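You operate a simulated robot arm through the tools that you are given. There is no shell and no other tool. Be economical: measure what you need, move in short steps, check, and stop when the job is done.

Carry out the task below with a simulated robot arm. There is one attempt and no reset: what you move stays moved.

JOB
Take the green rack on the top of the island bench and put it away on the grey mat by the basin. Press the clear key two times. Push the caps drawer shut. Put two of the filter cans from the teal bench in the black tray. Push the low left drawer shut. Put the green plate on the teal bench. Put one of the cards from the slate bench on top of the white box. Take the clear jar from the slate bench and leave it on top of the orange box. Put the beaker marked "62" from the brown bench on the white card there and the beaker labelled "57" on the top of the sand bench. Take the full teal carton and leave it on the slate bench. The order is free. Set down upright: clear jar, beaker, full teal carton.

Only the result counts: the job must be done as asked and must still hold three seconds after the hand-in. Knocking over, shifting, dropping, spilling or breaking anything else fails it. A push-on lid holds only when it is set on centred and level and pressed home; a screw cap is set on level and turned clockwise until tight.

ROBOT AND FRAMES
A 7-joint arm with a two-finger parallel gripper on a trunk, on a base that drives. Base frame: it is fixed to the floor where the robot stands at the start and does not move with it; the origin is under the middle of the robot, x ahead of it, y to its left, z up; the surface under the hand at the start is at about z = 880. Units: mm, degrees, N and s.
With the tool pointing down near the work surface it reaches from about 180 to 720 mm from the robot's upright axis, wherever it stands. Its first joint turns from -166.0 to 166.0 degrees. Places, roughly: black tray (24x17x4 cm) [-4200, 5500, 900]; caps drawer [-3900, 3800, 500]; card [1500, 3000, 1000]; clear jar [1500, 3500, 1000]; clear key [-4300, 3800, 1100]; filter can [-4000, 5250, 1000]; full teal carton [3250, 2250, 750]; green plate (13x9x3 cm) [-4000, 4400, 900]; green rack (12x6x5 cm) [500, -200, 900]; grey mat by the basin (42x20 cm) [3020, -140, 880]; low left drawer [-5400, 5500, 200]; orange box (13x6x8 cm) [400, 100, 900]; slate bench [1300, 3200, 900]; teal bench [-4100, 5400, 900]; top of the sand bench [-1300, 3800, 800]; white box (10x12x8 cm) [-1400, 2500, 900]; white card [750, 2250, 1000]. Payload 1.57 kg.
Tool frame: the origin (TCP) lies between the finger pads and is the grasp point; the fingertips stand 30 mm ahead of it; z points along the fingers, y is the line along which they close. The gripper opens to 110 mm. The fingers are 24 mm wide and 12 mm thick; the gripper's body (48 by 112 mm) begins 78 mm behind the TCP.
Orientation is that of the tool frame in the base frame, as a unit quaternion [x, y, z, w]. With the fingers straight down and closing along the base's y, the tool's x points along the base's -x, its y along +y and its z along -z.

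CONTROLS
- The arm moves only by the tool send_rows. Its argument "rows" is a list of rows, each a list of 7 numbers: the shift along the tool's x, y, z in mm, then the turn, a rotation vector about the tool's x, y, z in degrees, then the finger opening in mm, from 0 to 110. In form: [[tx, ty, tz, wx, wy, wz, jaw], ...]. A call has 1 to 12 rows; each row shifts and turns the commanded pose from where the row before left it, along the tool's axes as they then stand. Each row takes 0.2 s and may step no farther than 50 mm and 8.6 degrees from the row before; otherwise, or with a gripper value out of range, the whole call is refused. A pose out of reach is approached as far as the arm can. The call stops where the force on the tool passes 40 N (or 10 N more than at its start, if that is more) or the arm is blocked; 0.2 s more then pass. The fingers move at their own pace (about 45 mm/s each) and stop on an object; they squeeze with about 25 N. The grip force told is the motor's: it shows also when the fingers shut on nothing. Time passes only in rows, and 0.2 s behind the last, so rows that do not move let the fingers close. It gives the time, the measured TCP pose, the force on the tool (base axes), the opening and the grip force at its end, in the units of the frame above (readings bear some noise), with the torque about the TCP (base axes, N m) and any sound that the robot's microphone picked up.
- Cameras (640 x 400 px; columns grow to the right, rows downward): "scene" is now at [20.1, 123, 1492.9]; the picture's right is [-0.27, -0.96, 0.00], its down [-0.70, 0.19, -0.69] and it looks along [0.66, -0.19, -0.72] (base axes); focal length 264 px, centre (320, 200). "wrist" rides on the gripper at [70, 16, -141] in the tool frame; the picture's right is [-0.23, 0.97, 0.00], its down [-0.86, -0.20, -0.48] and it looks along [-0.47, -0.11, 0.88] (tool axes); focal length 222 px, centre (320, 200). There is no depth. A picture from a camera that has moved, and an enlarged one, comes with that camera's place and axes in the base frame and with its lens. The place of the scene camera against the robot may be out by one fixed shift of up to 25 mm in any direction.
- capture(camera): a new picture of that camera. The clock stands still meanwhile.
- move_column(by): slides the trunk up (or, below 0, down) by that many mm; the arm and the scene camera ride with it, the base frame stays. It gives what a move gives, with no picture.
- steer(legs): drives the robot by 1 to 6 legs, each [ahead, turn to the left] in mm and degrees, along the robot's own axes; the way and the turn of a leg run together, so that a leg with both is an arc; at most 1500 mm and 180 degrees a leg. The arm and the cameras ride along, it lands a little off, and it stops where it bumps. It gives what a move gives.
- pan_tilt(pan, tilt): turns the head with the scene camera to pan (to the left, within 155 degrees either way) and tilt (down, from -29 to 69), counted from straight ahead of the robot. It gives what a move gives.
- zoom(camera, box): a new picture of the part [left, top, right, bottom] of that camera's present view, enlarged. The clock stands still meanwhile.
- job_done(): hands the job in; it is judged then, once.

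Go step by step. Nothing tells you exact positions but the pictures and the camera data: compare them with the known pose of the tool, close in by small moves and look again before you grip or let go. The budget is 535 turns and 318 pictures, counting those below and the enlarged ones. Unless the task says otherwise, let go and move clear before handing in.

The tools are called after "Request:" by a JSON object that holds its "name" and its "arguments". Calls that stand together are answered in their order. send_rows: Moves the arm, as the interface text tells. Its arguments: {"type":"object","properties":{"rows":{"type":"array","items":{"type":"array","items":{"type":"number"}}}},"required":["rows"]} The other tools are called the same way: move_column (by) slides the trunk up or down; steer (legs) drives the base; pan_tilt (pan, tilt) turns the head that bears the scene camera; capture (camera) takes a picture; zoom (camera, box) takes an enlarged picture of a part of a camera's view; job_done () hands the job in.

At the start:

```text
t: 0.0
position: [395.8, 37.8, 1205.9]
tcp_rot: [0.0, 1.0, 0.0, 0.001]
force: [0.0, -0.1, 0.8]
wrist_torque: [0.03, 0.01, 0.0]
grip_width: 110.0
gripper_force: 0.0
trunk travel left (down, up): [-450.0, 140.0]
robot x, y, heading: [0.6, -1.3, 0.2]
head pan, tilt: [-15.6, 46.4]
```

scene: 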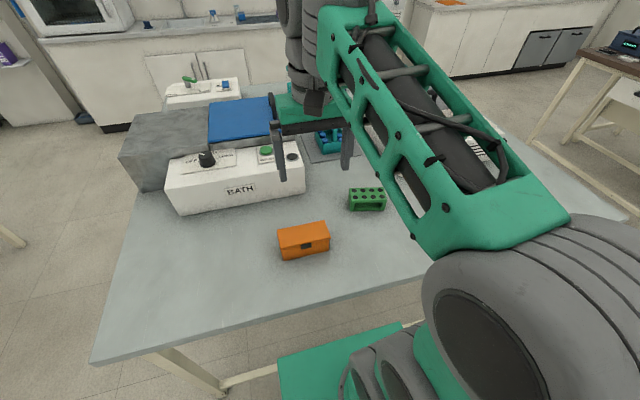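
wrist: 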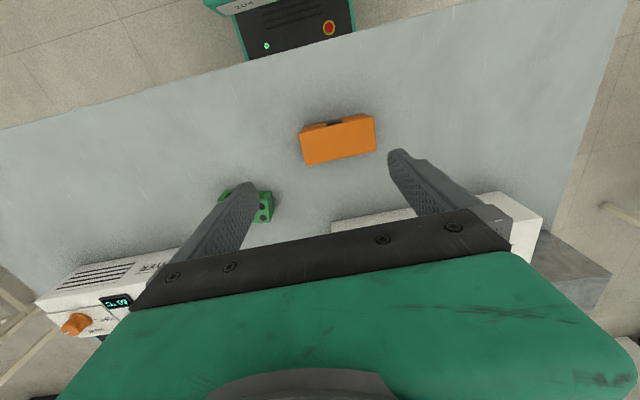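

I see the island bench with the green rack (around x 530, y -140) and the orange box. I start with closer views of both.

Request:
{"name": "zoom", "arguments": {"camera": "scene", "box": [240, 120, 440, 280]}}

Request:
{"name": "pan_tilt", "arguments": {"pan": 40, "tilt": 20}}

Request:
{"name": "capture", "arguments": {"camera": "scene"}}

```text
2.50 times, centred on (340, 200) of scene
camera zoom: at [20.1, 123.0, 1492.9], right [-0.27, -0.96, 0.0], down [-0.7, 0.19, -0.69], along [0.66, -0.19, -0.72], focal length 660 px, centre (270, 200)
```

zoom: 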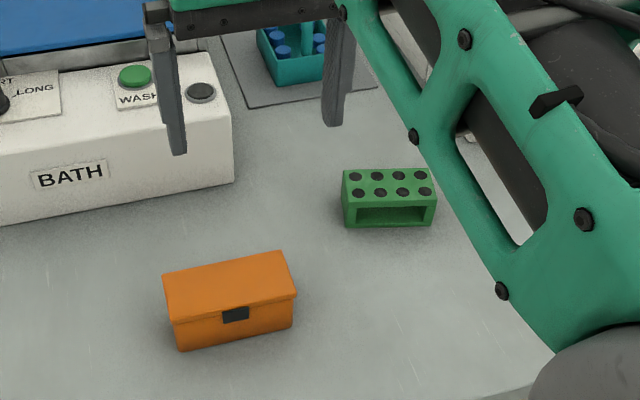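

```text
t: 1.2
position: [395.1, 38.5, 1205.5]
tcp_rot: [0.0, 1.0, 0.0, 0.0]
force: [-0.4, 0.3, -0.2]
wrist_torque: [0.01, 0.0, -0.03]
grip_width: 110.2
gripper_force: 0.0
trunk travel left (down, up): [-450.0, 140.0]
robot x, y, heading: [3.2, -0.0, 0.2]
head pan, tilt: [40.0, 20.0]
```

```text
314 pictures are left
camera scene: at [14.3, 204.4, 1533.4], right [0.64, -0.77, 0.0], down [-0.26, -0.22, -0.94], along [0.72, 0.6, -0.34], focal length 264 px, centre (320, 200)
```

scene: 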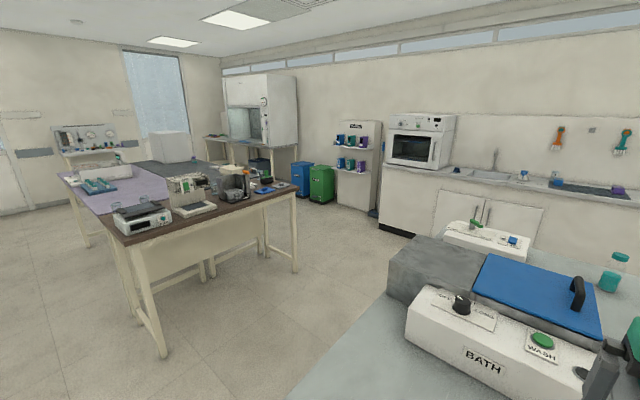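

The room is wide; the brown bench is to the left-front. I take a few more overview pictures.

Request:
{"name": "pan_tilt", "arguments": {"pan": 100, "tilt": 15}}

Request:
{"name": "capture", "arguments": {"camera": "scene"}}

Request:
{"name": "pan_tilt", "arguments": {"pan": 152, "tilt": 15}}

Request:
{"name": "capture", "arguments": {"camera": "scene"}}

Request:
{"name": "pan_tilt", "arguments": {"pan": -30, "tilt": 25}}

Request:
{"name": "capture", "arguments": {"camera": "scene"}}

```text
t: 2.5
position: [394.6, 38.7, 1204.8]
tcp_rot: [0.0, 1.0, 0.0, 0.0]
force: [-0.2, 0.7, 0.6]
wrist_torque: [-0.01, -0.03, -0.03]
grip_width: 110.0
gripper_force: 0.0
trunk travel left (down, up): [-450.0, 140.0]
robot x, y, heading: [-1.6, -2.0, -0.2]
head pan, tilt: [100.0, 15.0]
```

```text
313 pictures are left
camera scene: at [-73.3, 236.5, 1541.6], right [0.98, 0.17, 0.0], down [0.04, -0.26, -0.97], along [-0.17, 0.95, -0.26], focal length 264 px, centre (320, 200)
```

scene: 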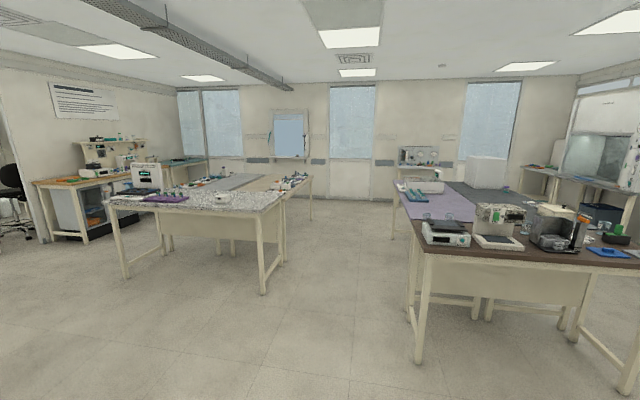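

```text
t: 3.8
position: [395.5, 39.5, 1205.4]
tcp_rot: [0.0, 1.0, 0.0, 0.0]
force: [-0.6, 0.3, -0.1]
wrist_torque: [-0.01, 0.01, 0.0]
grip_width: 110.1
gripper_force: 0.1
trunk travel left (down, up): [-450.0, 140.0]
robot x, y, heading: [0.9, 1.1, 0.3]
head pan, tilt: [152.0, 15.0]
```

```text
312 pictures are left
camera scene: at [-139.6, 188.5, 1541.6], right [0.47, 0.88, 0.0], down [0.23, -0.12, -0.97], along [-0.85, 0.45, -0.26], focal length 264 px, centre (320, 200)
```

scene: 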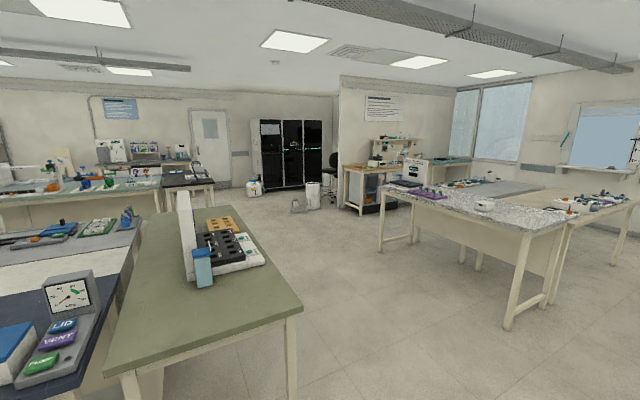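

```text
t: 6.5
position: [393.7, 38.6, 1204.8]
tcp_rot: [0.0, 1.0, 0.0, -0.001]
force: [-0.6, 0.9, 0.2]
wrist_torque: [0.0, 0.01, -0.01]
grip_width: 109.9
gripper_force: 0.1
trunk travel left (down, up): [-450.0, 140.0]
robot x, y, heading: [-1.5, 2.2, 0.1]
head pan, tilt: [-30.0, 25.0]
```

```text
311 pictures are left
camera scene: at [22.7, 98.5, 1525.4], right [-0.5, -0.87, 0.0], down [-0.37, 0.21, -0.91], along [0.79, -0.45, -0.42], focal length 264 px, centre (320, 200)
```

scene: 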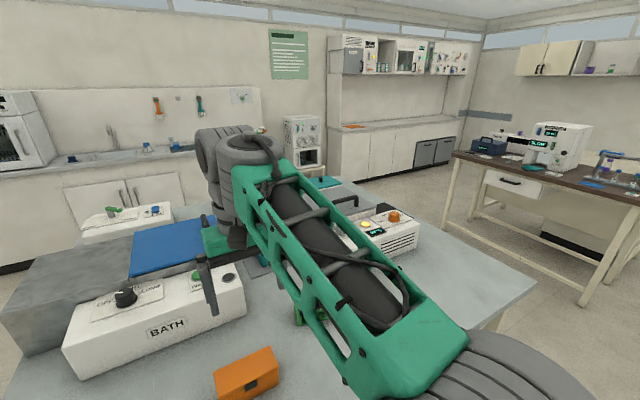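

Rack's long axis points about 74° from x, with its centre near (520,-165). I move above it and turn the fingers to close across its short side.

Request:
{"name": "send_rows", "arguments": {"rows": [[-25, -39, 18, 0, 0, 0, 110], [-25, -39, 18, 0, 0, 0, 110], [-25, -39, 18, 0, 0, 0, 110], [-25, -39, 18, 0, 0, 0, 110], [-25, -39, 18, 0, 0, 0, 110], [0, 0, 0, 0, 0, -8.3, 110], [0, 0, 0, 0, 0, -8.3, 110], [0, 0, 0, 0, 0, -8.3, 110], [0, 0, 0, 0, 0, -8.3, 110], [0, 0, 0, 0, 0, -8.3, 110], [0, 0, 0, 0, 0, -8.3, 110], [0, 0, 0, 0, 0, -8.3, 110]]}}

Request:
{"name": "send_rows", "arguments": {"rows": [[0, 0, 0, 0, 0, -8.3, 110], [0, 0, 0, 0, 0, -7.6, 110], [0, 0, 0, 0, 0, 0, 110]]}}

Request:
{"name": "capture", "arguments": {"camera": "wrist"}}

```text
t: 9.1
position: [520.4, -156.7, 1115.4]
tcp_rot: [-0.487, 0.874, -0.001, 0.0]
force: [0.2, 0.8, 0.3]
wrist_torque: [-0.01, 0.02, -0.01]
grip_width: 109.8
gripper_force: 0.1
trunk travel left (down, up): [-450.0, 140.0]
robot x, y, heading: [1.5, -0.6, -0.1]
head pan, tilt: [-30.0, 25.0]
```

```text
t: 9.9
position: [520.6, -156.4, 1115.6]
tcp_rot: [-0.602, 0.799, 0.0, -0.001]
force: [-0.1, 0.0, -0.8]
wrist_torque: [0.02, -0.01, 0.01]
grip_width: 110.1
gripper_force: 0.0
trunk travel left (down, up): [-450.0, 140.0]
robot x, y, heading: [-2.3, -0.3, -0.1]
head pan, tilt: [-30.0, 25.0]
```

```text
310 pictures are left
camera wrist: at [484.9, -220.1, 1257.1], right [-0.87, 0.49, 0.0], down [0.43, 0.77, 0.48], along [0.23, 0.42, -0.88], focal length 222 px, centre (320, 200)
```

wrist: 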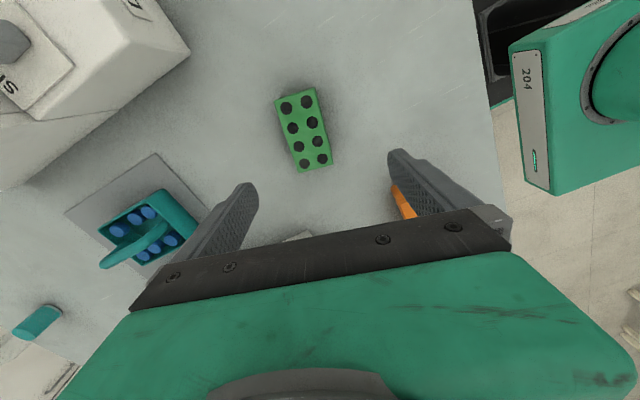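

The rack sits centred at about (534,-172). I line up, lower and grip it.

Request:
{"name": "send_rows", "arguments": {"rows": [[11.3, -17.2, 30, 0, 0, 0, 110], [0, 0, 45, 0, 0, 0, 110], [0, 0, 45, 0, 0, 0, 110], [0, 0, 45, 0, 0, 0, 110], [0, 0, 33, 0, 0, 0, 110], [0, 0, 0, 0, 0, 0, 55], [0, 0, 0, 0, 0, 0, 45], [0, 0, 0, 0, 0, 0, 45], [0, 0, 0, 0, 0, 0, 45], [0, 0, 0, 0, 0, 0, 45]]}}

Request:
{"name": "capture", "arguments": {"camera": "wrist"}}

```text
t: 12.1
position: [532.3, -174.7, 917.2]
tcp_rot: [-0.602, 0.799, 0.0, 0.0]
force: [0.0, -0.3, -0.7]
wrist_torque: [-0.02, 0.0, 0.01]
grip_width: 58.0
gripper_force: 25.0
trunk travel left (down, up): [-450.0, 140.0]
robot x, y, heading: [-0.5, 5.5, -0.0]
head pan, tilt: [-30.0, 25.0]
```

```text
309 pictures are left
camera wrist: at [497.3, -237.5, 1058.8], right [-0.87, 0.49, 0.0], down [0.43, 0.77, 0.48], along [0.23, 0.42, -0.88], focal length 222 px, centre (320, 200)
```

wrist: 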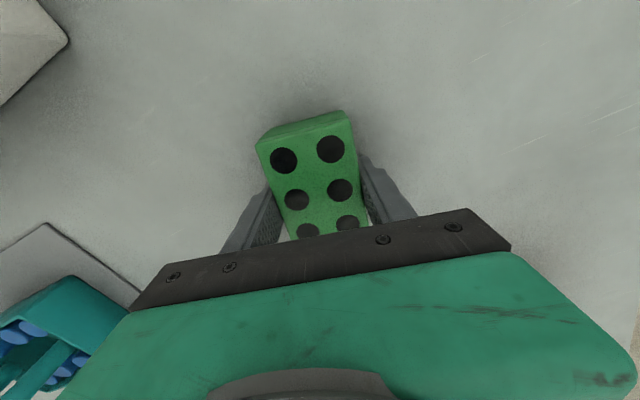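

Rack is held (58 mm, 25 N). I lift it and bring it in close for driving.

Request:
{"name": "send_rows", "arguments": {"rows": [[0, 0, -45, 0, 0, 0, 45], [0, 0, -45, 0, 0, 0, 45], [0, 0, -45, 0, 0, 0, 45], [0, 0, -45, 0, 0, 0, 45], [0, 0, -45, 0, 0, 0, 45], [-21.6, 33.2, 0, 0, 0, 0, 45], [-21.6, 33.2, 0, 0, 0, 0, 45], [-21.6, 33.2, 0, 0, 0, 0, 45], [-21.6, 33.2, 0, 0, 0, 0, 45], [-21.6, 33.2, 0, 0, 0, 0, 45]]}}

Request:
{"name": "steer", "arguments": {"legs": [[-250, 0], [0, 90]]}}

Request:
{"name": "pan_tilt", "arguments": {"pan": -45, "tilt": 30}}

Request:
{"name": "capture", "arguments": {"camera": "scene"}}

```text
t: 14.3
position: [401.2, -22.4, 1142.0]
tcp_rot: [-0.602, 0.799, 0.0, 0.0]
force: [0.2, 0.4, -0.8]
wrist_torque: [-0.01, 0.01, 0.05]
grip_width: 57.7
gripper_force: 25.3
trunk travel left (down, up): [-450.0, 140.0]
robot x, y, heading: [1.6, 0.3, 0.1]
head pan, tilt: [-30.0, 25.0]
```

```text
t: 20.0
position: [-241.7, 402.6, 1143.1]
tcp_rot: [0.991, -0.132, 0.0, 0.0]
force: [1.1, -0.1, -1.0]
wrist_torque: [0.01, -0.04, 0.0]
grip_width: 57.9
gripper_force: 25.7
trunk travel left (down, up): [-450.0, 140.0]
robot x, y, heading: [-260.5, -0.8, 90.8]
head pan, tilt: [-30.0, 25.0]
```

```text
t: 20.8
position: [-239.7, 403.2, 1142.6]
tcp_rot: [0.991, -0.132, 0.0, 0.0]
force: [0.9, 0.5, -1.1]
wrist_torque: [0.01, -0.01, 0.03]
grip_width: 57.8
gripper_force: 25.0
trunk travel left (down, up): [-450.0, 140.0]
robot x, y, heading: [-258.7, 0.3, 90.8]
head pan, tilt: [-45.0, 30.0]
```

```text
308 pictures are left
camera scene: at [-345.5, -7.1, 1517.4], right [0.72, -0.7, 0.0], down [-0.35, -0.36, -0.87], along [0.6, 0.62, -0.5], focal length 264 px, centre (320, 200)
```

scene: 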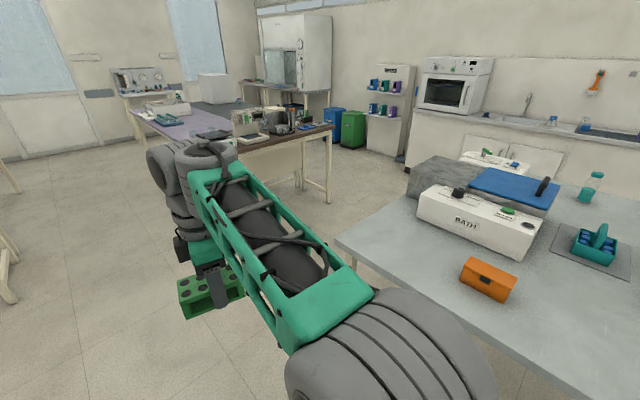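

I hold the rack at the robot's front. Drive along the aisle between island and brown bench (y≈1130), then look.

Request:
{"name": "steer", "arguments": {"legs": [[1130, 0], [0, -90.8], [1300, 0], [1150, 0]]}}

Request:
{"name": "pan_tilt", "arguments": {"pan": -70, "tilt": 30}}

Request:
{"name": "capture", "arguments": {"camera": "scene"}}

Request:
{"name": "pan_tilt", "arguments": {"pan": 35, "tilt": 25}}

Request:
{"name": "capture", "arguments": {"camera": "scene"}}

```text
t: 42.1
position: [2615.5, 1110.9, 1142.3]
tcp_rot: [-0.6, 0.8, 0.001, 0.0]
force: [0.8, 0.7, -1.7]
wrist_torque: [-0.01, -0.01, -0.01]
grip_width: 58.0
gripper_force: 25.0
trunk travel left (down, up): [-450.0, 140.0]
robot x, y, heading: [2216.3, 1135.2, -0.1]
head pan, tilt: [-45.0, 30.0]
```

```text
t: 43.0
position: [2614.5, 1110.6, 1143.5]
tcp_rot: [-0.6, 0.8, 0.0, 0.0]
force: [0.4, -0.3, -1.2]
wrist_torque: [-0.01, -0.03, -0.02]
grip_width: 57.6
gripper_force: 25.2
trunk travel left (down, up): [-450.0, 140.0]
robot x, y, heading: [2210.3, 1135.1, -0.4]
head pan, tilt: [-70.0, 30.0]
```

```text
307 pictures are left
camera scene: at [2186.4, 1194.2, 1517.4], right [-0.94, -0.34, 0.0], down [-0.17, 0.47, -0.87], along [0.29, -0.81, -0.5], focal length 264 px, centre (320, 200)
```

scene: 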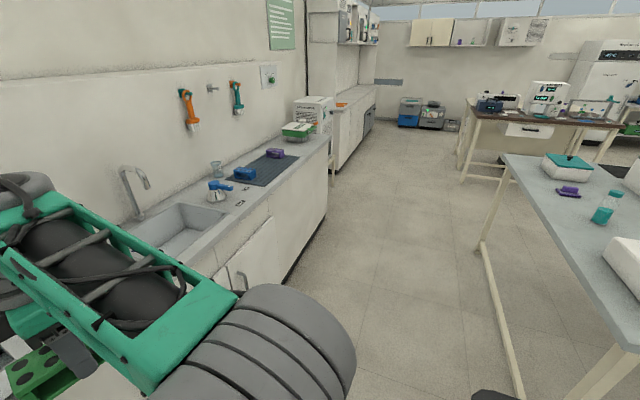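

```text
t: 44.8
position: [2614.9, 1111.0, 1143.0]
tcp_rot: [-0.6, 0.8, 0.0, 0.0]
force: [0.9, 0.8, -1.1]
wrist_torque: [-0.01, -0.01, -0.03]
grip_width: 57.6
gripper_force: 25.1
trunk travel left (down, up): [-450.0, 140.0]
robot x, y, heading: [2211.1, 1136.7, -0.2]
head pan, tilt: [35.0, 25.0]
```

```text
306 pictures are left
camera scene: at [2231.4, 1331.8, 1525.4], right [0.57, -0.82, 0.0], down [-0.35, -0.24, -0.91], along [0.74, 0.52, -0.42], focal length 264 px, centre (320, 200)
```

scene: 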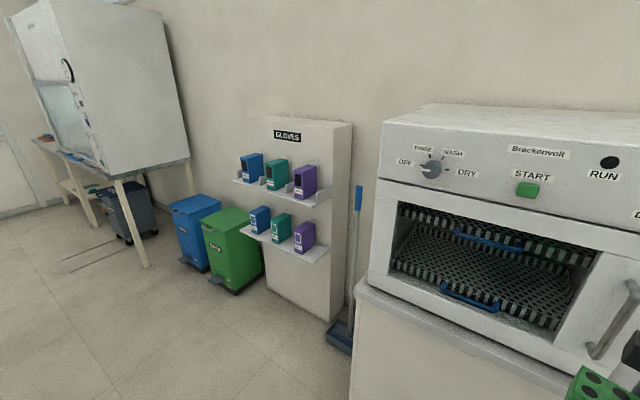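

The dark mat lies on the counter at about (2980,-110) with a blue and a purple item on it. I drive there; the carton shelf ("GLOVES") I visit afterwards.

Request:
{"name": "steer", "arguments": {"legs": [[0, -90], [1260, 0], [0, 90], [100, 0]]}}

Request:
{"name": "pan_tilt", "arguments": {"pan": 0, "tilt": 45}}

Request:
{"name": "capture", "arguments": {"camera": "scene"}}

Request:
{"name": "capture", "arguments": {"camera": "wrist"}}

```text
t: 59.5
position: [2719.3, -135.5, 1140.9]
tcp_rot: [-0.605, 0.796, 0.001, 0.0]
force: [0.0, 0.9, -0.8]
wrist_torque: [-0.04, 0.0, 0.01]
grip_width: 57.7
gripper_force: 25.5
trunk travel left (down, up): [-450.0, 140.0]
robot x, y, heading: [2319.1, -115.8, 0.5]
head pan, tilt: [35.0, 25.0]
```

```text
t: 60.5
position: [2719.3, -134.6, 1142.2]
tcp_rot: [-0.606, 0.795, -0.001, 0.0]
force: [0.1, 0.1, -1.5]
wrist_torque: [-0.01, 0.01, 0.03]
grip_width: 57.5
gripper_force: 25.2
trunk travel left (down, up): [-450.0, 140.0]
robot x, y, heading: [2318.3, -113.8, 0.3]
head pan, tilt: [0.0, 45.0]
```

```text
305 pictures are left
camera scene: at [2339.2, 29.3, 1494.8], right [0.01, -1.0, 0.0], down [-0.71, -0.01, -0.71], along [0.71, 0.01, -0.71], focal length 264 px, centre (320, 200)
```

scene: 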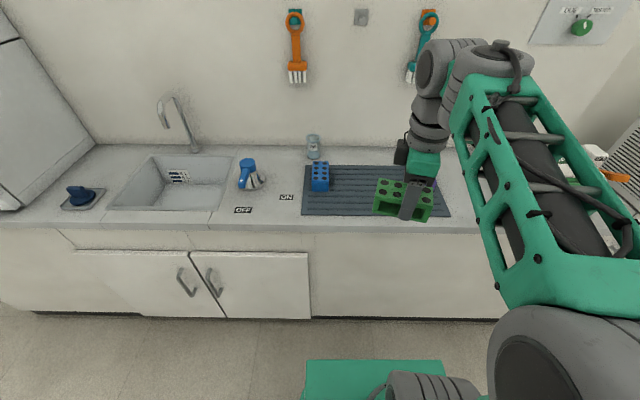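

```text
304 pictures are left
camera wrist: at [2684.5, -197.9, 1284.2], right [-0.88, 0.48, 0.0], down [0.42, 0.77, 0.48], along [0.23, 0.42, -0.88], focal length 222 px, centre (320, 200)
```

wrist: 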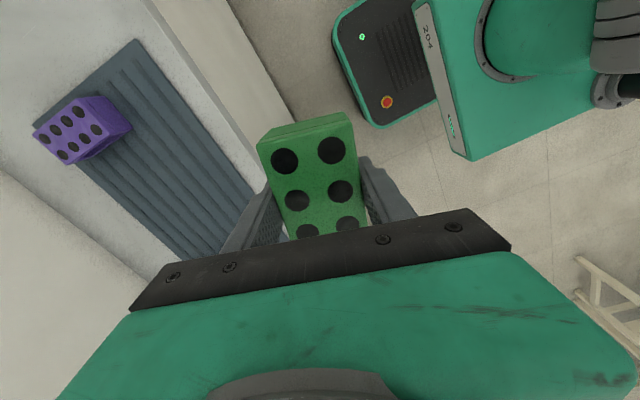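

The mat's middle between the blue and purple racks is free, around (3020,-140). I drive 100 mm closer and move the rack over that spot.

Request:
{"name": "steer", "arguments": {"legs": [[110, 0]]}}

```text
t: 61.7
position: [2829.4, -134.6, 1142.0]
tcp_rot: [-0.604, 0.797, 0.001, 0.0]
force: [0.8, 0.3, -0.9]
wrist_torque: [-0.03, 0.01, 0.03]
grip_width: 57.7
gripper_force: 25.4
trunk travel left (down, up): [-450.0, 140.0]
robot x, y, heading: [2426.1, -112.5, 0.2]
head pan, tilt: [0.0, 45.0]
```

Request:
{"name": "send_rows", "arguments": {"rows": [[-9.7, -37, 0, 0, 0, 0, 45], [-9.7, -37, 0, 0, 0, 0, 45], [-9.7, -37, 0, 0, 0, 0, 45], [-9.7, -37, 0, 0, 0, 0, 45], [-9.7, -37, 0, 0, 0, 0, 45], [0, 0, 40, 0, 0, 0, 45], [0, 0, 40, 0, 0, 0, 45], [0, 0, 40, 0, 0, 0, 45], [0, 0, 40, 0, 0, 0, 45]]}}

Request:
{"name": "capture", "arguments": {"camera": "wrist"}}

Request:
{"name": "capture", "arguments": {"camera": "scene"}}

```text
t: 63.7
position: [3019.2, -139.2, 984.3]
tcp_rot: [-0.604, 0.797, 0.0, -0.001]
force: [0.1, -0.1, -0.9]
wrist_torque: [0.02, -0.01, -0.02]
grip_width: 57.3
gripper_force: 25.4
trunk travel left (down, up): [-450.0, 140.0]
robot x, y, heading: [2424.3, -118.6, -0.1]
head pan, tilt: [0.0, 45.0]
```

```text
303 pictures are left
camera wrist: at [2984.6, -202.8, 1125.1], right [-0.88, 0.48, 0.0], down [0.42, 0.77, 0.48], along [0.23, 0.42, -0.88], focal length 222 px, centre (320, 200)
```

wrist: 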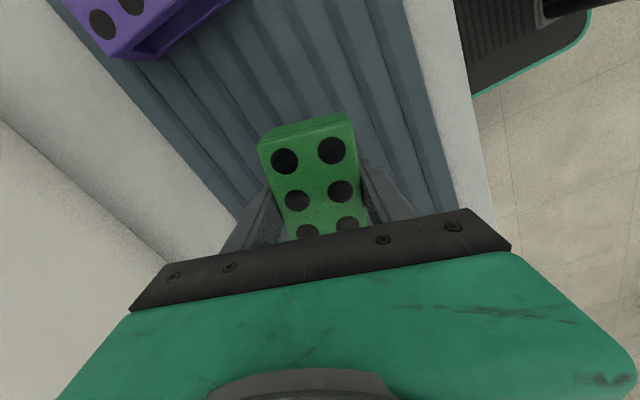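

```text
302 pictures are left
camera scene: at [2449.9, 30.0, 1494.8], right [0.01, -1.0, 0.0], down [-0.71, 0.0, -0.71], along [0.71, 0.0, -0.71], focal length 264 px, centre (320, 200)
```

scene: 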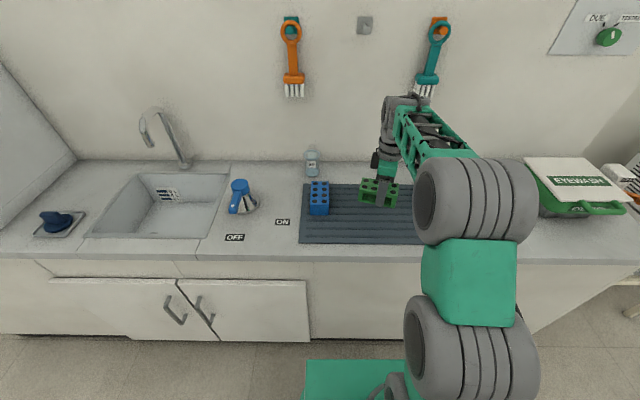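

The rack hangs over the mat's middle. I lower in steps.

Request:
{"name": "send_rows", "arguments": {"rows": [[0, 0, 35, 0, 0, 0, 45], [0, 0, 18, 0, 0, 0, 45], [0, 0, 4, 0, 0, 0, 45], [0, 0, 4, 0, 0, 0, 45], [0, 0, 3, 0, 0, 0, 45]]}}

```text
t: 64.9
position: [3019.7, -138.4, 922.7]
tcp_rot: [-0.604, 0.797, 0.0, 0.003]
force: [-3.9, -1.3, 21.0]
wrist_torque: [0.14, 0.65, 0.08]
grip_width: 57.8
gripper_force: 25.4
trunk travel left (down, up): [-450.0, 140.0]
robot x, y, heading: [2427.7, -118.8, 0.3]
head pan, tilt: [0.0, 45.0]
```

Contact at z≈923. I release, rise and check.

Request:
{"name": "send_rows", "arguments": {"rows": [[0, 0, -1.5, 0, 0, 0, 58], [0, 0, 0, 0, 0, 0, 80], [0, 0, 0, 0, 0, 0, 100], [0, 0, -30, 0, 0, 0, 100], [0, 0, -45, 0, 0, 0, 100], [0, 0, -45, 0, 0, 0, 100], [0, 0, -45, 0, 0, 0, 100], [0, 0, -45, 0, 0, 0, 100]]}}

Request:
{"name": "capture", "arguments": {"camera": "wrist"}}

```text
t: 66.7
position: [3020.4, -136.3, 1131.4]
tcp_rot: [-0.603, 0.797, 0.001, -0.001]
force: [-0.7, -0.1, -0.2]
wrist_torque: [0.0, -0.01, -0.02]
grip_width: 100.0
gripper_force: 0.2
trunk travel left (down, up): [-450.0, 140.0]
robot x, y, heading: [2424.7, -113.9, 0.3]
head pan, tilt: [0.0, 45.0]
```

```text
301 pictures are left
camera wrist: at [2985.2, -199.6, 1272.6], right [-0.88, 0.48, 0.0], down [0.42, 0.77, 0.48], along [0.23, 0.42, -0.88], focal length 222 px, centre (320, 200)
```

wrist: 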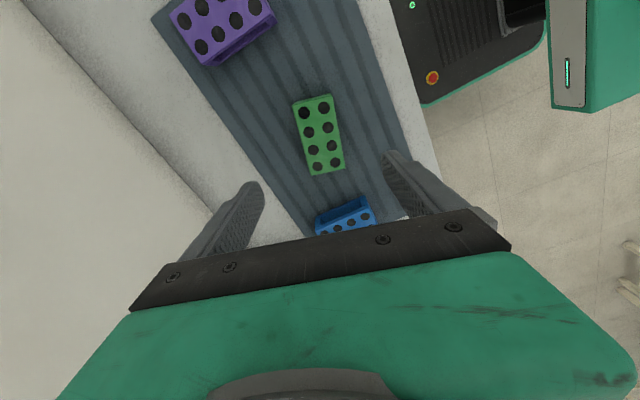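

The rack stands on the mat. Next I retract and drive to the glove-carton shelf to look at which teal carton is the full one.

Request:
{"name": "send_rows", "arguments": {"rows": [[11, 39, 0, 0, 0, 0, 100], [11, 39, 0, 0, 0, 0, 100], [11, 39, 0, 0, 0, 0, 100], [11, 39, 0, 0, 0, 0, 100], [11, 39, 0, 0, 0, 8.2, 100], [0, 0, 0, 0, 0, 8.2, 100], [0, 0, 0, 0, 0, 8.2, 100], [0, 0, 0, 0, 0, 8.2, 100], [0, 0, 0, 0, 0, 8.2, 100], [0, 0, 0, 0, 0, 8.2, 100], [0, 0, 0, 0, 0, 8.2, 100], [0, 0, 0, 0, 0, 8.2, 100]]}}

Request:
{"name": "steer", "arguments": {"legs": [[-220, 0], [0, 90], [1500, 0], [850, 0], [0, -90]]}}

Request:
{"name": "pan_tilt", "arguments": {"pan": 5, "tilt": 35}}

Request:
{"name": "capture", "arguments": {"camera": "scene"}}

```text
t: 69.3
position: [2818.0, -138.0, 1129.4]
tcp_rot: [-0.076, 0.997, 0.0, 0.0]
force: [0.2, 0.0, 0.4]
wrist_torque: [0.03, -0.01, 0.01]
grip_width: 99.9
gripper_force: 0.1
trunk travel left (down, up): [-450.0, 140.0]
robot x, y, heading: [2427.5, -116.5, 0.2]
head pan, tilt: [0.0, 45.0]
```

```text
t: 89.8
position: [2559.4, 2193.6, 1129.6]
tcp_rot: [-0.073, 0.997, 0.0, -0.001]
force: [0.5, -0.1, 0.6]
wrist_torque: [-0.03, 0.01, 0.01]
grip_width: 100.4
gripper_force: 0.1
trunk travel left (down, up): [-450.0, 140.0]
robot x, y, heading: [2170.7, 2218.7, -0.1]
head pan, tilt: [0.0, 45.0]
```

```text
t: 90.5
position: [2558.7, 2192.9, 1130.0]
tcp_rot: [-0.073, 0.997, 0.0, 0.001]
force: [1.0, 0.6, -0.5]
wrist_torque: [0.01, 0.02, -0.01]
grip_width: 100.1
gripper_force: 0.1
trunk travel left (down, up): [-450.0, 140.0]
robot x, y, heading: [2169.1, 2217.3, -0.2]
head pan, tilt: [5.0, 35.0]
```

```text
300 pictures are left
camera scene: at [2197.7, 2371.0, 1509.6], right [0.09, -1.0, 0.0], down [-0.57, -0.05, -0.82], along [0.82, 0.07, -0.57], focal length 264 px, centre (320, 200)
```

scene: 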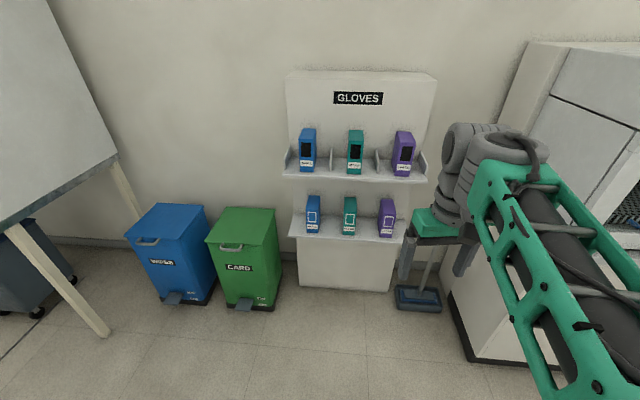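

Request:
{"name": "zoom", "arguments": {"camera": "scene", "box": [280, 110, 440, 250]}}

```text
2.86 times, centred on (360, 180) of scene
camera zoom: at [2197.7, 2371.0, 1509.6], right [0.09, -1.0, 0.0], down [-0.57, -0.05, -0.82], along [0.82, 0.07, -0.57], focal length 754 px, centre (206, 257)
```

zoom: 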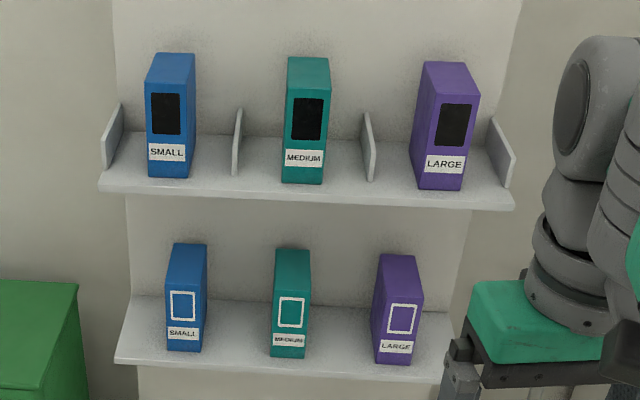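

Request:
{"name": "zoom", "arguments": {"camera": "scene", "box": [336, 120, 376, 145]}}

Request:
{"name": "zoom", "arguments": {"camera": "scene", "box": [330, 190, 378, 240]}}

```text
16.00 times, centred on (356, 132) of scene
camera zoom: at [2197.7, 2371.0, 1509.6], right [0.09, -1.0, 0.0], down [-0.57, -0.05, -0.82], along [0.82, 0.07, -0.57], focal length 4224 px, centre (-256, 1280)
```

zoom: 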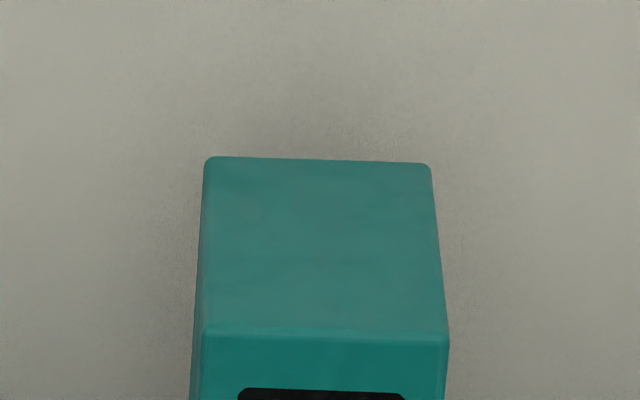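

```text
8.00 times, centred on (354, 215) of scene
camera zoom: at [2197.7, 2371.0, 1509.6], right [0.09, -1.0, 0.0], down [-0.57, -0.05, -0.82], along [0.82, 0.07, -0.57], focal length 2112 px, centre (48, 80)
```

zoom: 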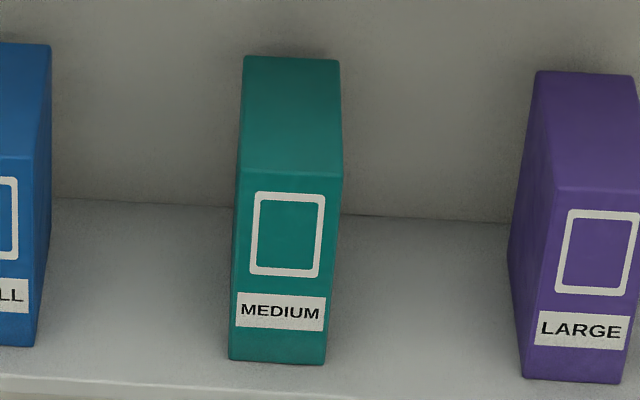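

Request:
{"name": "zoom", "arguments": {"camera": "scene", "box": [336, 138, 376, 176]}}

```text
10.53 times, centred on (356, 157) of scene
camera zoom: at [2197.7, 2371.0, 1509.6], right [0.09, -1.0, 0.0], down [-0.57, -0.05, -0.82], along [0.82, 0.07, -0.57], focal length 2779 px, centre (-59, 653)
```

zoom: 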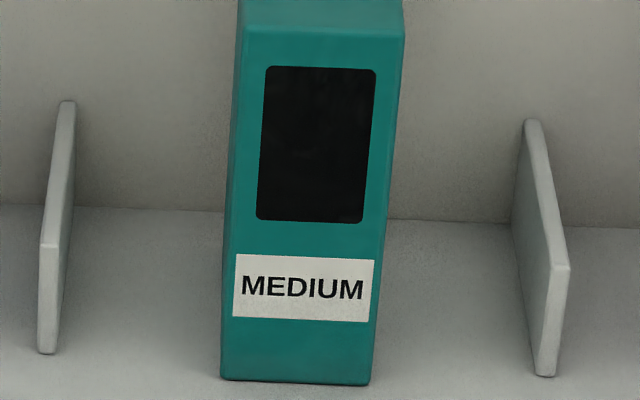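

The lower row has sealed (unopened) windows and the upper row has black, emptied openings, so the full teal carton is on the lower shelf. I pitch the tool 45°, lower the trunk and drive closer.

Request:
{"name": "send_rows", "arguments": {"rows": [[0, 0, 0, 0, 0, 8.4, 100], [0, 0, 0, 0, -7.5, 0, 100], [0, 0, 0, 0, -7.5, 0, 100], [0, 0, 0, 0, -7.5, 0, 100], [0, 0, 0, 0, -7.5, 0, 100], [0, 0, 0, 0, -7.5, 0, 100], [0, 0, 0, 0, -7.5, 0, 100]]}}

Request:
{"name": "move_column", "arguments": {"by": -400}}

Request:
{"name": "steer", "arguments": {"legs": [[300, 0]]}}

Request:
{"name": "capture", "arguments": {"camera": "wrist"}}

Request:
{"name": "capture", "arguments": {"camera": "scene"}}

```text
t: 92.1
position: [2567.3, 2192.2, 1053.4]
tcp_rot: [0.007, 0.966, 0.027, 0.256]
force: [-1.0, -0.7, -1.5]
wrist_torque: [0.0, 0.01, 0.01]
grip_width: 100.1
gripper_force: 0.0
trunk travel left (down, up): [-450.0, 140.0]
robot x, y, heading: [2168.5, 2216.8, -0.3]
head pan, tilt: [5.0, 35.0]
stopped in row 7: the arm was blocked; the commanded pose is now the measured one
```

```text
t: 93.3
position: [2479.9, 2214.4, 862.3]
tcp_rot: [0.024, 0.992, 0.064, 0.103]
force: [0.4, -0.3, 0.7]
wrist_torque: [0.05, 0.02, -0.02]
grip_width: 99.8
gripper_force: 0.1
trunk travel left (down, up): [-387.0, 203.0]
robot x, y, heading: [2171.8, 2217.8, -0.3]
head pan, tilt: [5.0, 35.0]
stopped: the arm was blocked; the commanded pose is now the measured one
```

```text
t: 95.4
position: [2777.7, 2216.0, 861.7]
tcp_rot: [0.021, 0.992, 0.066, 0.103]
force: [-1.2, 0.0, 0.0]
wrist_torque: [-0.05, -0.03, -0.02]
grip_width: 99.8
gripper_force: 0.1
trunk travel left (down, up): [-387.0, 203.0]
robot x, y, heading: [2460.0, 2215.2, 0.3]
head pan, tilt: [5.0, 35.0]
```

```text
295 pictures are left
camera wrist: at [2679.3, 2217.8, 985.6], right [0.25, 0.95, 0.18], down [0.73, -0.31, 0.61], along [0.64, -0.02, -0.77], focal length 222 px, centre (320, 200)
```

wrist: 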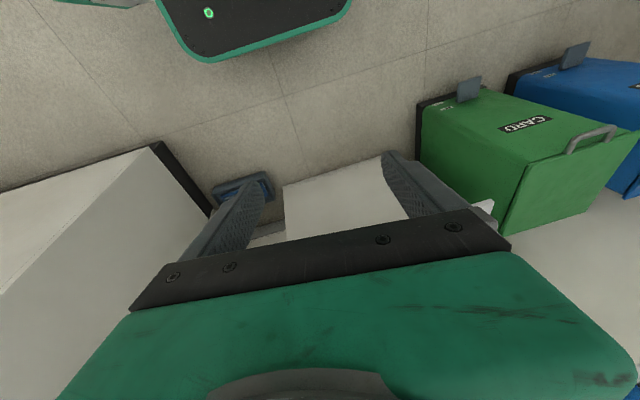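

```text
294 pictures are left
camera scene: at [2492.6, 2371.1, 1445.3], right [0.09, -1.0, 0.0], down [-0.57, -0.05, -0.82], along [0.82, 0.07, -0.57], focal length 264 px, centre (320, 200)
```

scene: 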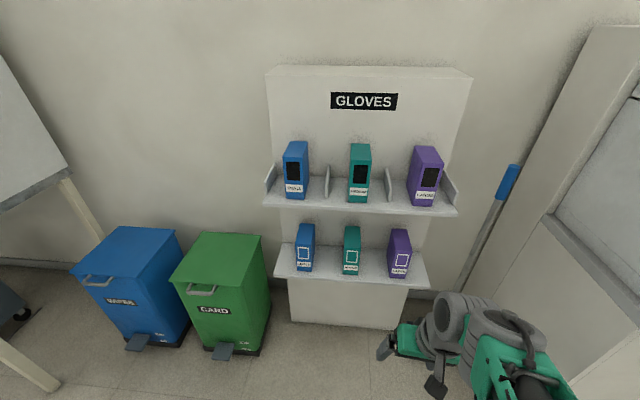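

The arm folded against its limits at that short reach. I extend it forward first, then set a 30°-below-horizontal pitch.

Request:
{"name": "send_rows", "arguments": {"rows": [[-36, 12, 7, 0, 0, 0, 100], [-36, 12, 7, 0, 0, 0, 100], [-36, 12, 7, 0, 0, 0, 100], [-36, 12, 7, 0, 0, 0, 100], [-36, 12, 7, 0, 0, 0, 100], [-36, 12, 7, 0, 0, 0, 100], [0, 0, 0, 0.92, -8.0, -1.0, 100], [0, 0, 0, 0.92, -8.0, -1.0, 100], [0, 0, 0, 0.92, -8.0, -1.0, 100], [0, 0, 0, 0.92, -8.0, -1.0, 100], [0, 0, 0, 0.92, -8.0, -1.0, 100], [0, 0, 0, 0.92, -8.0, -1.0, 100]]}}

Request:
{"name": "move_column", "arguments": {"by": -180}}

Request:
{"name": "capture", "arguments": {"camera": "wrist"}}

```text
t: 98.0
position: [2999.4, 2281.1, 874.6]
tcp_rot: [0.001, 0.866, -0.002, 0.501]
force: [-0.1, -0.4, -0.6]
wrist_torque: [-0.01, -0.01, 0.02]
grip_width: 100.1
gripper_force: 0.1
trunk travel left (down, up): [-387.0, 203.0]
robot x, y, heading: [2464.1, 2219.8, 0.2]
head pan, tilt: [5.0, 35.0]
```

```text
t: 100.0
position: [2999.7, 2281.4, 694.7]
tcp_rot: [0.001, 0.866, 0.0, 0.5]
force: [-0.1, -0.1, 0.2]
wrist_torque: [0.0, 0.02, -0.02]
grip_width: 100.0
gripper_force: 0.1
trunk travel left (down, up): [-207.0, 383.0]
robot x, y, heading: [2461.6, 2220.4, 0.2]
head pan, tilt: [5.0, 35.0]
```

```text
293 pictures are left
camera wrist: at [2841.1, 2296.9, 705.0], right [0.12, 0.97, 0.2], down [0.01, -0.2, 0.98], along [0.99, -0.11, -0.04], focal length 222 px, centre (320, 200)
```

wrist: 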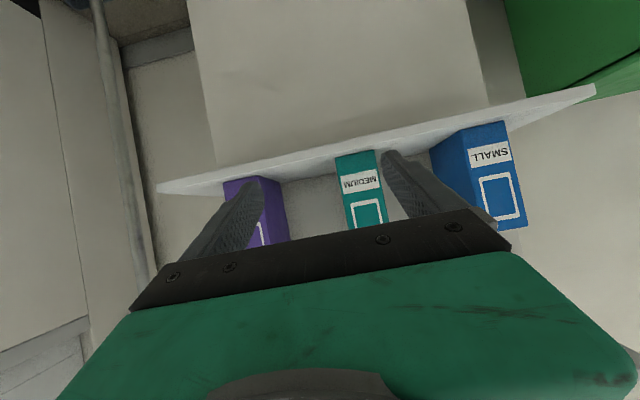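

The wrist view puts the full teal carton's front at about y 2330 with shelf z≈622. I shift left 49 mm and look again from closer.

Request:
{"name": "send_rows", "arguments": {"rows": [[0, 25, 0, 0, 0, 0, 100], [0, 24, 0, 0, 0, 0, 100]]}}

Request:
{"name": "steer", "arguments": {"legs": [[100, 0]]}}

Request:
{"name": "capture", "arguments": {"camera": "wrist"}}

```text
t: 100.6
position: [2997.4, 2329.9, 693.6]
tcp_rot: [0.001, 0.866, 0.0, 0.5]
force: [-0.4, -0.7, -0.2]
wrist_torque: [0.03, 0.0, -0.02]
grip_width: 99.9
gripper_force: 0.0
trunk travel left (down, up): [-207.0, 383.0]
robot x, y, heading: [2461.3, 2219.3, 0.1]
head pan, tilt: [5.0, 35.0]
```

```text
t: 101.7
position: [3097.8, 2330.0, 693.2]
tcp_rot: [0.001, 0.866, -0.001, 0.5]
force: [-0.3, 0.6, -0.2]
wrist_torque: [0.03, 0.01, -0.01]
grip_width: 99.9
gripper_force: 0.0
trunk travel left (down, up): [-207.0, 383.0]
robot x, y, heading: [2562.7, 2219.8, 0.2]
head pan, tilt: [5.0, 35.0]
```

```text
292 pictures are left
camera wrist: at [2940.1, 2345.7, 704.2], right [0.12, 0.97, 0.2], down [0.01, -0.2, 0.98], along [0.99, -0.11, -0.04], focal length 222 px, centre (320, 200)
```

wrist: 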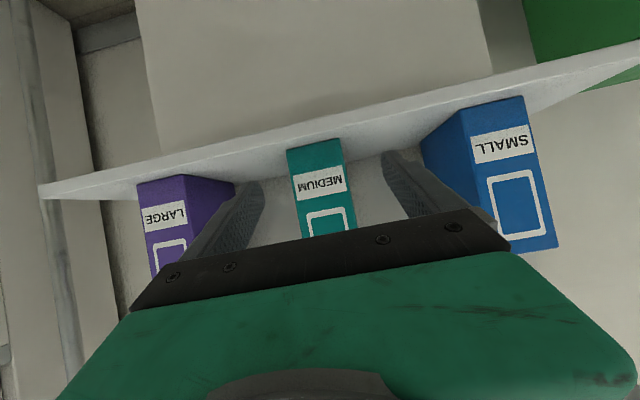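

The carton's front is at x≈3185, y≈2326, and it spans z≈630–780. I slide the open fingers around it.

Request:
{"name": "send_rows", "arguments": {"rows": [[-22, -1.3, 34, 0, 0, 0, 100], [-22, -1.3, 34, 0, 0, 0, 100], [-21, -1.3, 35, 0, 0, 0, 100], [0, 0, 0, 0, 0, 0, 100]]}}

Request:
{"name": "capture", "arguments": {"camera": "wrist"}}

Request:
{"name": "zoom", "arguments": {"camera": "scene", "box": [240, 160, 480, 330]}}

```text
t: 102.7
position: [3217.9, 2326.2, 697.2]
tcp_rot: [0.001, 0.866, -0.001, 0.5]
force: [0.1, 0.3, 0.8]
wrist_torque: [0.01, -0.02, -0.01]
grip_width: 100.1
gripper_force: 0.0
trunk travel left (down, up): [-207.0, 383.0]
robot x, y, heading: [2568.1, 2219.5, -0.0]
head pan, tilt: [5.0, 35.0]
```

```text
291 pictures are left
camera wrist: at [3060.9, 2342.5, 708.3], right [0.11, 0.97, 0.2], down [0.01, -0.2, 0.98], along [0.99, -0.11, -0.04], focal length 222 px, centre (320, 200)
```

wrist: 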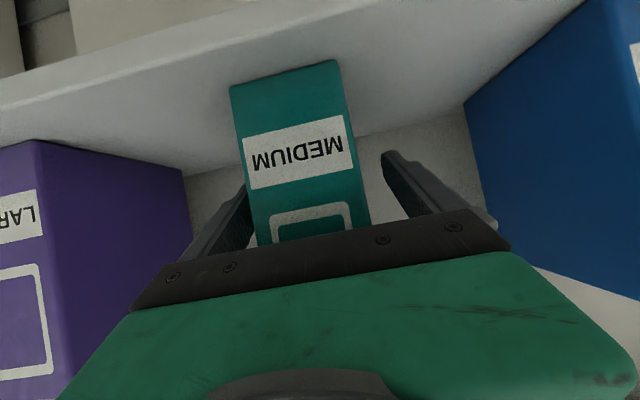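

```text
2.35 times, centred on (360, 245) of scene
camera zoom: at [2593.0, 2371.2, 1266.6], right [0.09, -1.0, 0.0], down [-0.57, -0.05, -0.82], along [0.82, 0.07, -0.57], focal length 621 px, centre (226, 94)
```

zoom: 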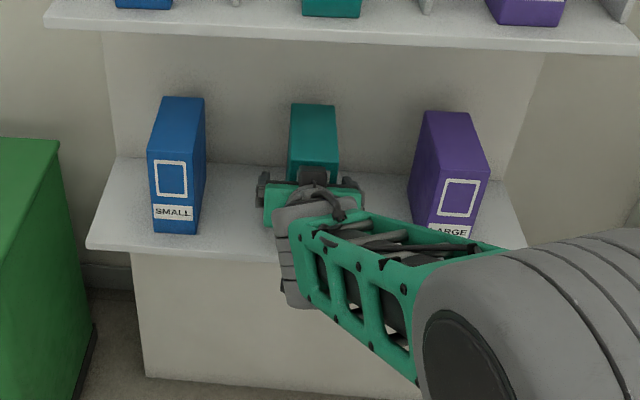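

Fingers straddle the carton. I go 10 mm deeper, close, and lift slightly to feel the weight.

Request:
{"name": "send_rows", "arguments": {"rows": [[-5, -3, 8.7, 0, 0, 0, 100], [0, 0, 0, 0, 0, 0, 80], [0, 0, 0, 0, 0, 0, 60], [0, 0, 0, 0, 0, 0, 50], [0, 0, 0, 0, 0, 0, 50], [0, 0, 0, 0, 0, 0, 50]]}}

Request:
{"name": "send_rows", "arguments": {"rows": [[-8.7, 0, -5, 0, 0, 0, 50], [-8.7, 0, -5, 0, 0, 0, 50], [-8.7, 0, -5, 0, 0, 0, 50], [0, 0, 0, 0, 0, 0, 50]]}}

Request:
{"name": "zoom", "arguments": {"camera": "scene", "box": [240, 160, 480, 330]}}

```text
t: 104.1
position: [3226.9, 2322.9, 698.3]
tcp_rot: [0.001, 0.866, 0.0, 0.5]
force: [0.5, -1.2, 0.4]
wrist_torque: [-0.01, -0.02, 0.0]
grip_width: 59.8
gripper_force: 24.6
trunk travel left (down, up): [-207.0, 383.0]
robot x, y, heading: [2562.2, 2217.4, 0.1]
head pan, tilt: [5.0, 35.0]
```

```text
t: 105.1
position: [3229.6, 2325.3, 726.3]
tcp_rot: [-0.001, 0.867, 0.0, 0.499]
force: [0.3, -0.6, -3.5]
wrist_torque: [0.01, 0.04, 0.02]
grip_width: 59.8
gripper_force: 24.8
trunk travel left (down, up): [-207.0, 383.0]
robot x, y, heading: [2563.7, 2221.6, 0.1]
head pan, tilt: [5.0, 35.0]
```

```text
2.35 times, centred on (360, 245) of scene
camera zoom: at [2593.2, 2371.2, 1266.6], right [0.09, -1.0, 0.0], down [-0.57, -0.05, -0.82], along [0.82, 0.07, -0.57], focal length 621 px, centre (226, 94)
```

zoom: 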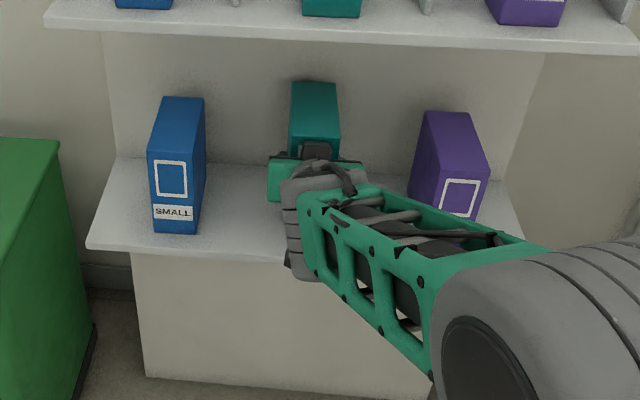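

The carton is held and weighs about 0.35 kg. I back out and raise the trunk, then look toward the slate bench.

Request:
{"name": "steer", "arguments": {"legs": [[-420, 0]]}}

Request:
{"name": "move_column", "arguments": {"by": 383}}

Request:
{"name": "pan_tilt", "arguments": {"pan": 125, "tilt": 28}}

Request:
{"name": "capture", "arguments": {"camera": "scene"}}

```text
t: 107.7
position: [2818.9, 2320.6, 728.5]
tcp_rot: [0.003, 0.866, -0.002, 0.5]
force: [-0.3, -0.2, -3.4]
wrist_torque: [0.0, 0.03, -0.01]
grip_width: 59.9
gripper_force: 25.3
trunk travel left (down, up): [-207.0, 383.0]
robot x, y, heading: [2151.7, 2220.1, -0.2]
head pan, tilt: [5.0, 35.0]
```

```text
t: 111.3
position: [2819.1, 2321.3, 1109.4]
tcp_rot: [0.002, 0.866, -0.002, 0.5]
force: [0.1, -0.5, -3.1]
wrist_torque: [-0.01, 0.02, 0.02]
grip_width: 59.8
gripper_force: 24.7
trunk travel left (down, up): [-590.0, 0.0]
robot x, y, heading: [2148.9, 2219.8, -0.3]
head pan, tilt: [5.0, 35.0]
```

```text
t: 113.3
position: [2819.9, 2320.0, 1110.1]
tcp_rot: [0.003, 0.867, -0.002, 0.499]
force: [-0.7, 0.4, -3.7]
wrist_torque: [0.04, 0.04, -0.03]
grip_width: 60.0
gripper_force: 25.2
trunk travel left (down, up): [-590.0, 0.0]
robot x, y, heading: [2150.2, 2224.0, -0.1]
head pan, tilt: [125.0, 28.0]
```

```text
288 pictures are left
camera scene: at [2042.7, 2439.4, 1660.5], right [0.82, 0.57, 0.0], down [0.27, -0.39, -0.88], along [-0.5, 0.73, -0.47], focal length 264 px, centre (320, 200)
```

scene: 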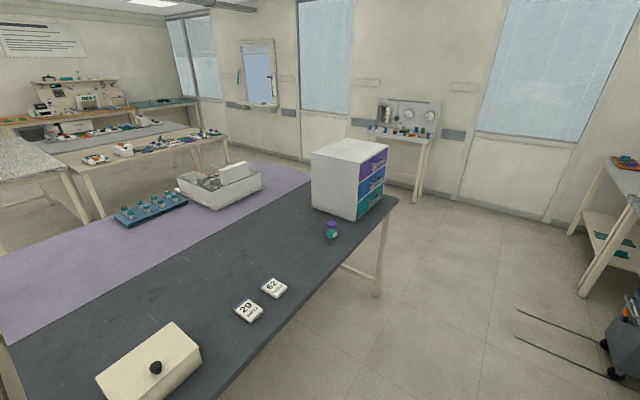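

The slate bench carries two cards (~(1465,2960) and (1467,2825)), the jar (~(1478,3372)), drawers and a button box; a free spot is around (1330,3160). I retract a bit and drive round to face it from the east.

Request:
{"name": "send_rows", "arguments": {"rows": [[20, 0, -34.6, 0, 0, 0, 50], [20, -17, -34.6, 0, 0, 0, 50], [20, -17, -34.6, 0, 0, 0, 50], [0, -17, 0, 0, 0, 0, 50], [0, -17, 0, 0, 0, 0, 50], [0, -17, 0, 0, 0, 0, 50], [0, -10, 0, 0, 0, 0, 50]]}}

Request:
{"name": "steer", "arguments": {"legs": [[0, 76], [970, 0], [0, 104]]}}

Request:
{"name": "pan_tilt", "arguments": {"pan": 10, "tilt": 40}}

Request:
{"name": "capture", "arguments": {"camera": "scene"}}

```text
t: 115.0
position: [2697.6, 2226.0, 1110.6]
tcp_rot: [0.003, 0.867, -0.002, 0.499]
force: [0.5, 0.4, -3.3]
wrist_torque: [0.01, 0.02, -0.03]
grip_width: 59.9
gripper_force: 25.1
trunk travel left (down, up): [-590.0, 0.0]
robot x, y, heading: [2147.3, 2221.7, -0.3]
head pan, tilt: [125.0, 28.0]
```

```text
t: 127.6
position: [1855.5, 3163.9, 1110.4]
tcp_rot: [0.866, -0.013, -0.5, -0.008]
force: [0.6, -0.7, -3.4]
wrist_torque: [-0.02, -0.01, -0.01]
grip_width: 59.9
gripper_force: 25.1
trunk travel left (down, up): [-590.0, 0.0]
robot x, y, heading: [2403.7, 3157.1, 178.4]
head pan, tilt: [125.0, 28.0]
```

```text
t: 129.5
position: [1857.7, 3163.5, 1110.4]
tcp_rot: [0.866, -0.013, -0.499, -0.007]
force: [-0.1, -1.0, -2.6]
wrist_torque: [0.04, -0.05, 0.0]
grip_width: 59.7
gripper_force: 24.9
trunk travel left (down, up): [-590.0, 0.0]
robot x, y, heading: [2400.6, 3158.6, 178.7]
head pan, tilt: [10.0, 40.0]
```

```text
287 pictures are left
camera scene: at [2378.0, 2979.8, 1642.0], right [-0.15, 0.99, 0.0], down [0.64, 0.09, -0.77], along [-0.76, -0.11, -0.64], focal length 264 px, centre (320, 200)
```

scene: 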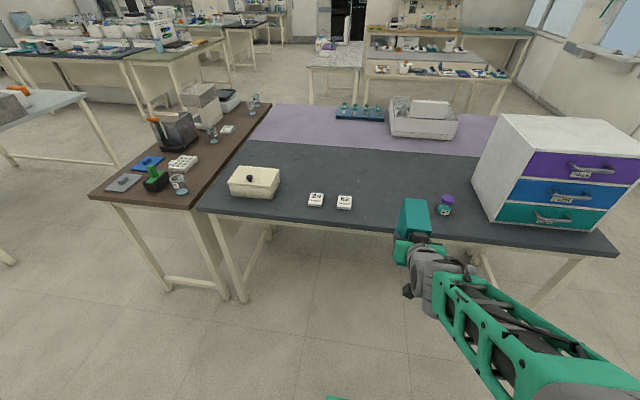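

Request:
{"name": "zoom", "arguments": {"camera": "scene", "box": [220, 130, 500, 250]}}

Request:
{"name": "zoom", "arguments": {"camera": "scene", "box": [90, 70, 290, 220]}}

```text
2.29 times, centred on (360, 190) of scene
camera zoom: at [2378.0, 2979.8, 1642.0], right [-0.15, 0.99, 0.0], down [0.64, 0.09, -0.77], along [-0.76, -0.11, -0.64], focal length 603 px, centre (229, 223)
```

zoom: 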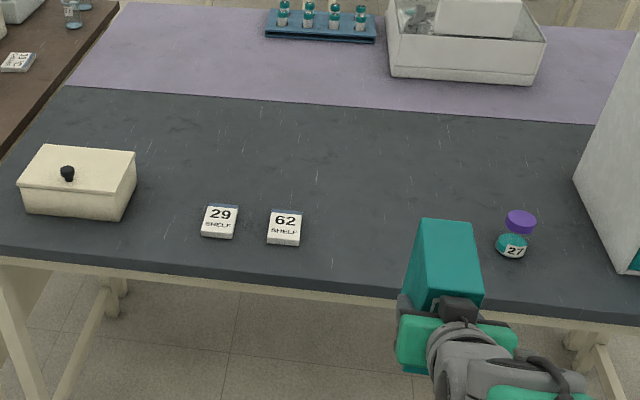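

```text
2.67 times, centred on (190, 145) of scene
camera zoom: at [2378.0, 2979.8, 1642.0], right [-0.15, 0.99, 0.0], down [0.64, 0.09, -0.77], along [-0.76, -0.11, -0.64], focal length 704 px, centre (667, 347)
```

zoom: 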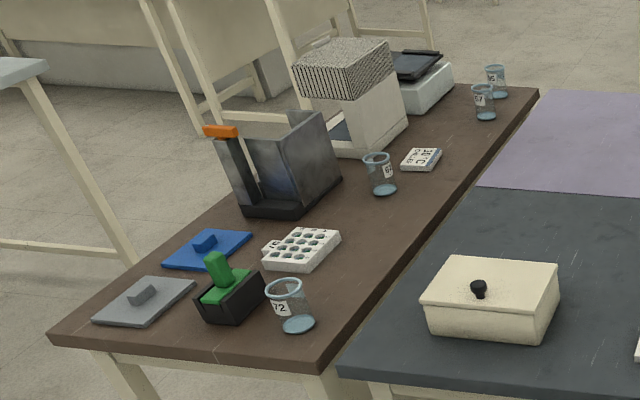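

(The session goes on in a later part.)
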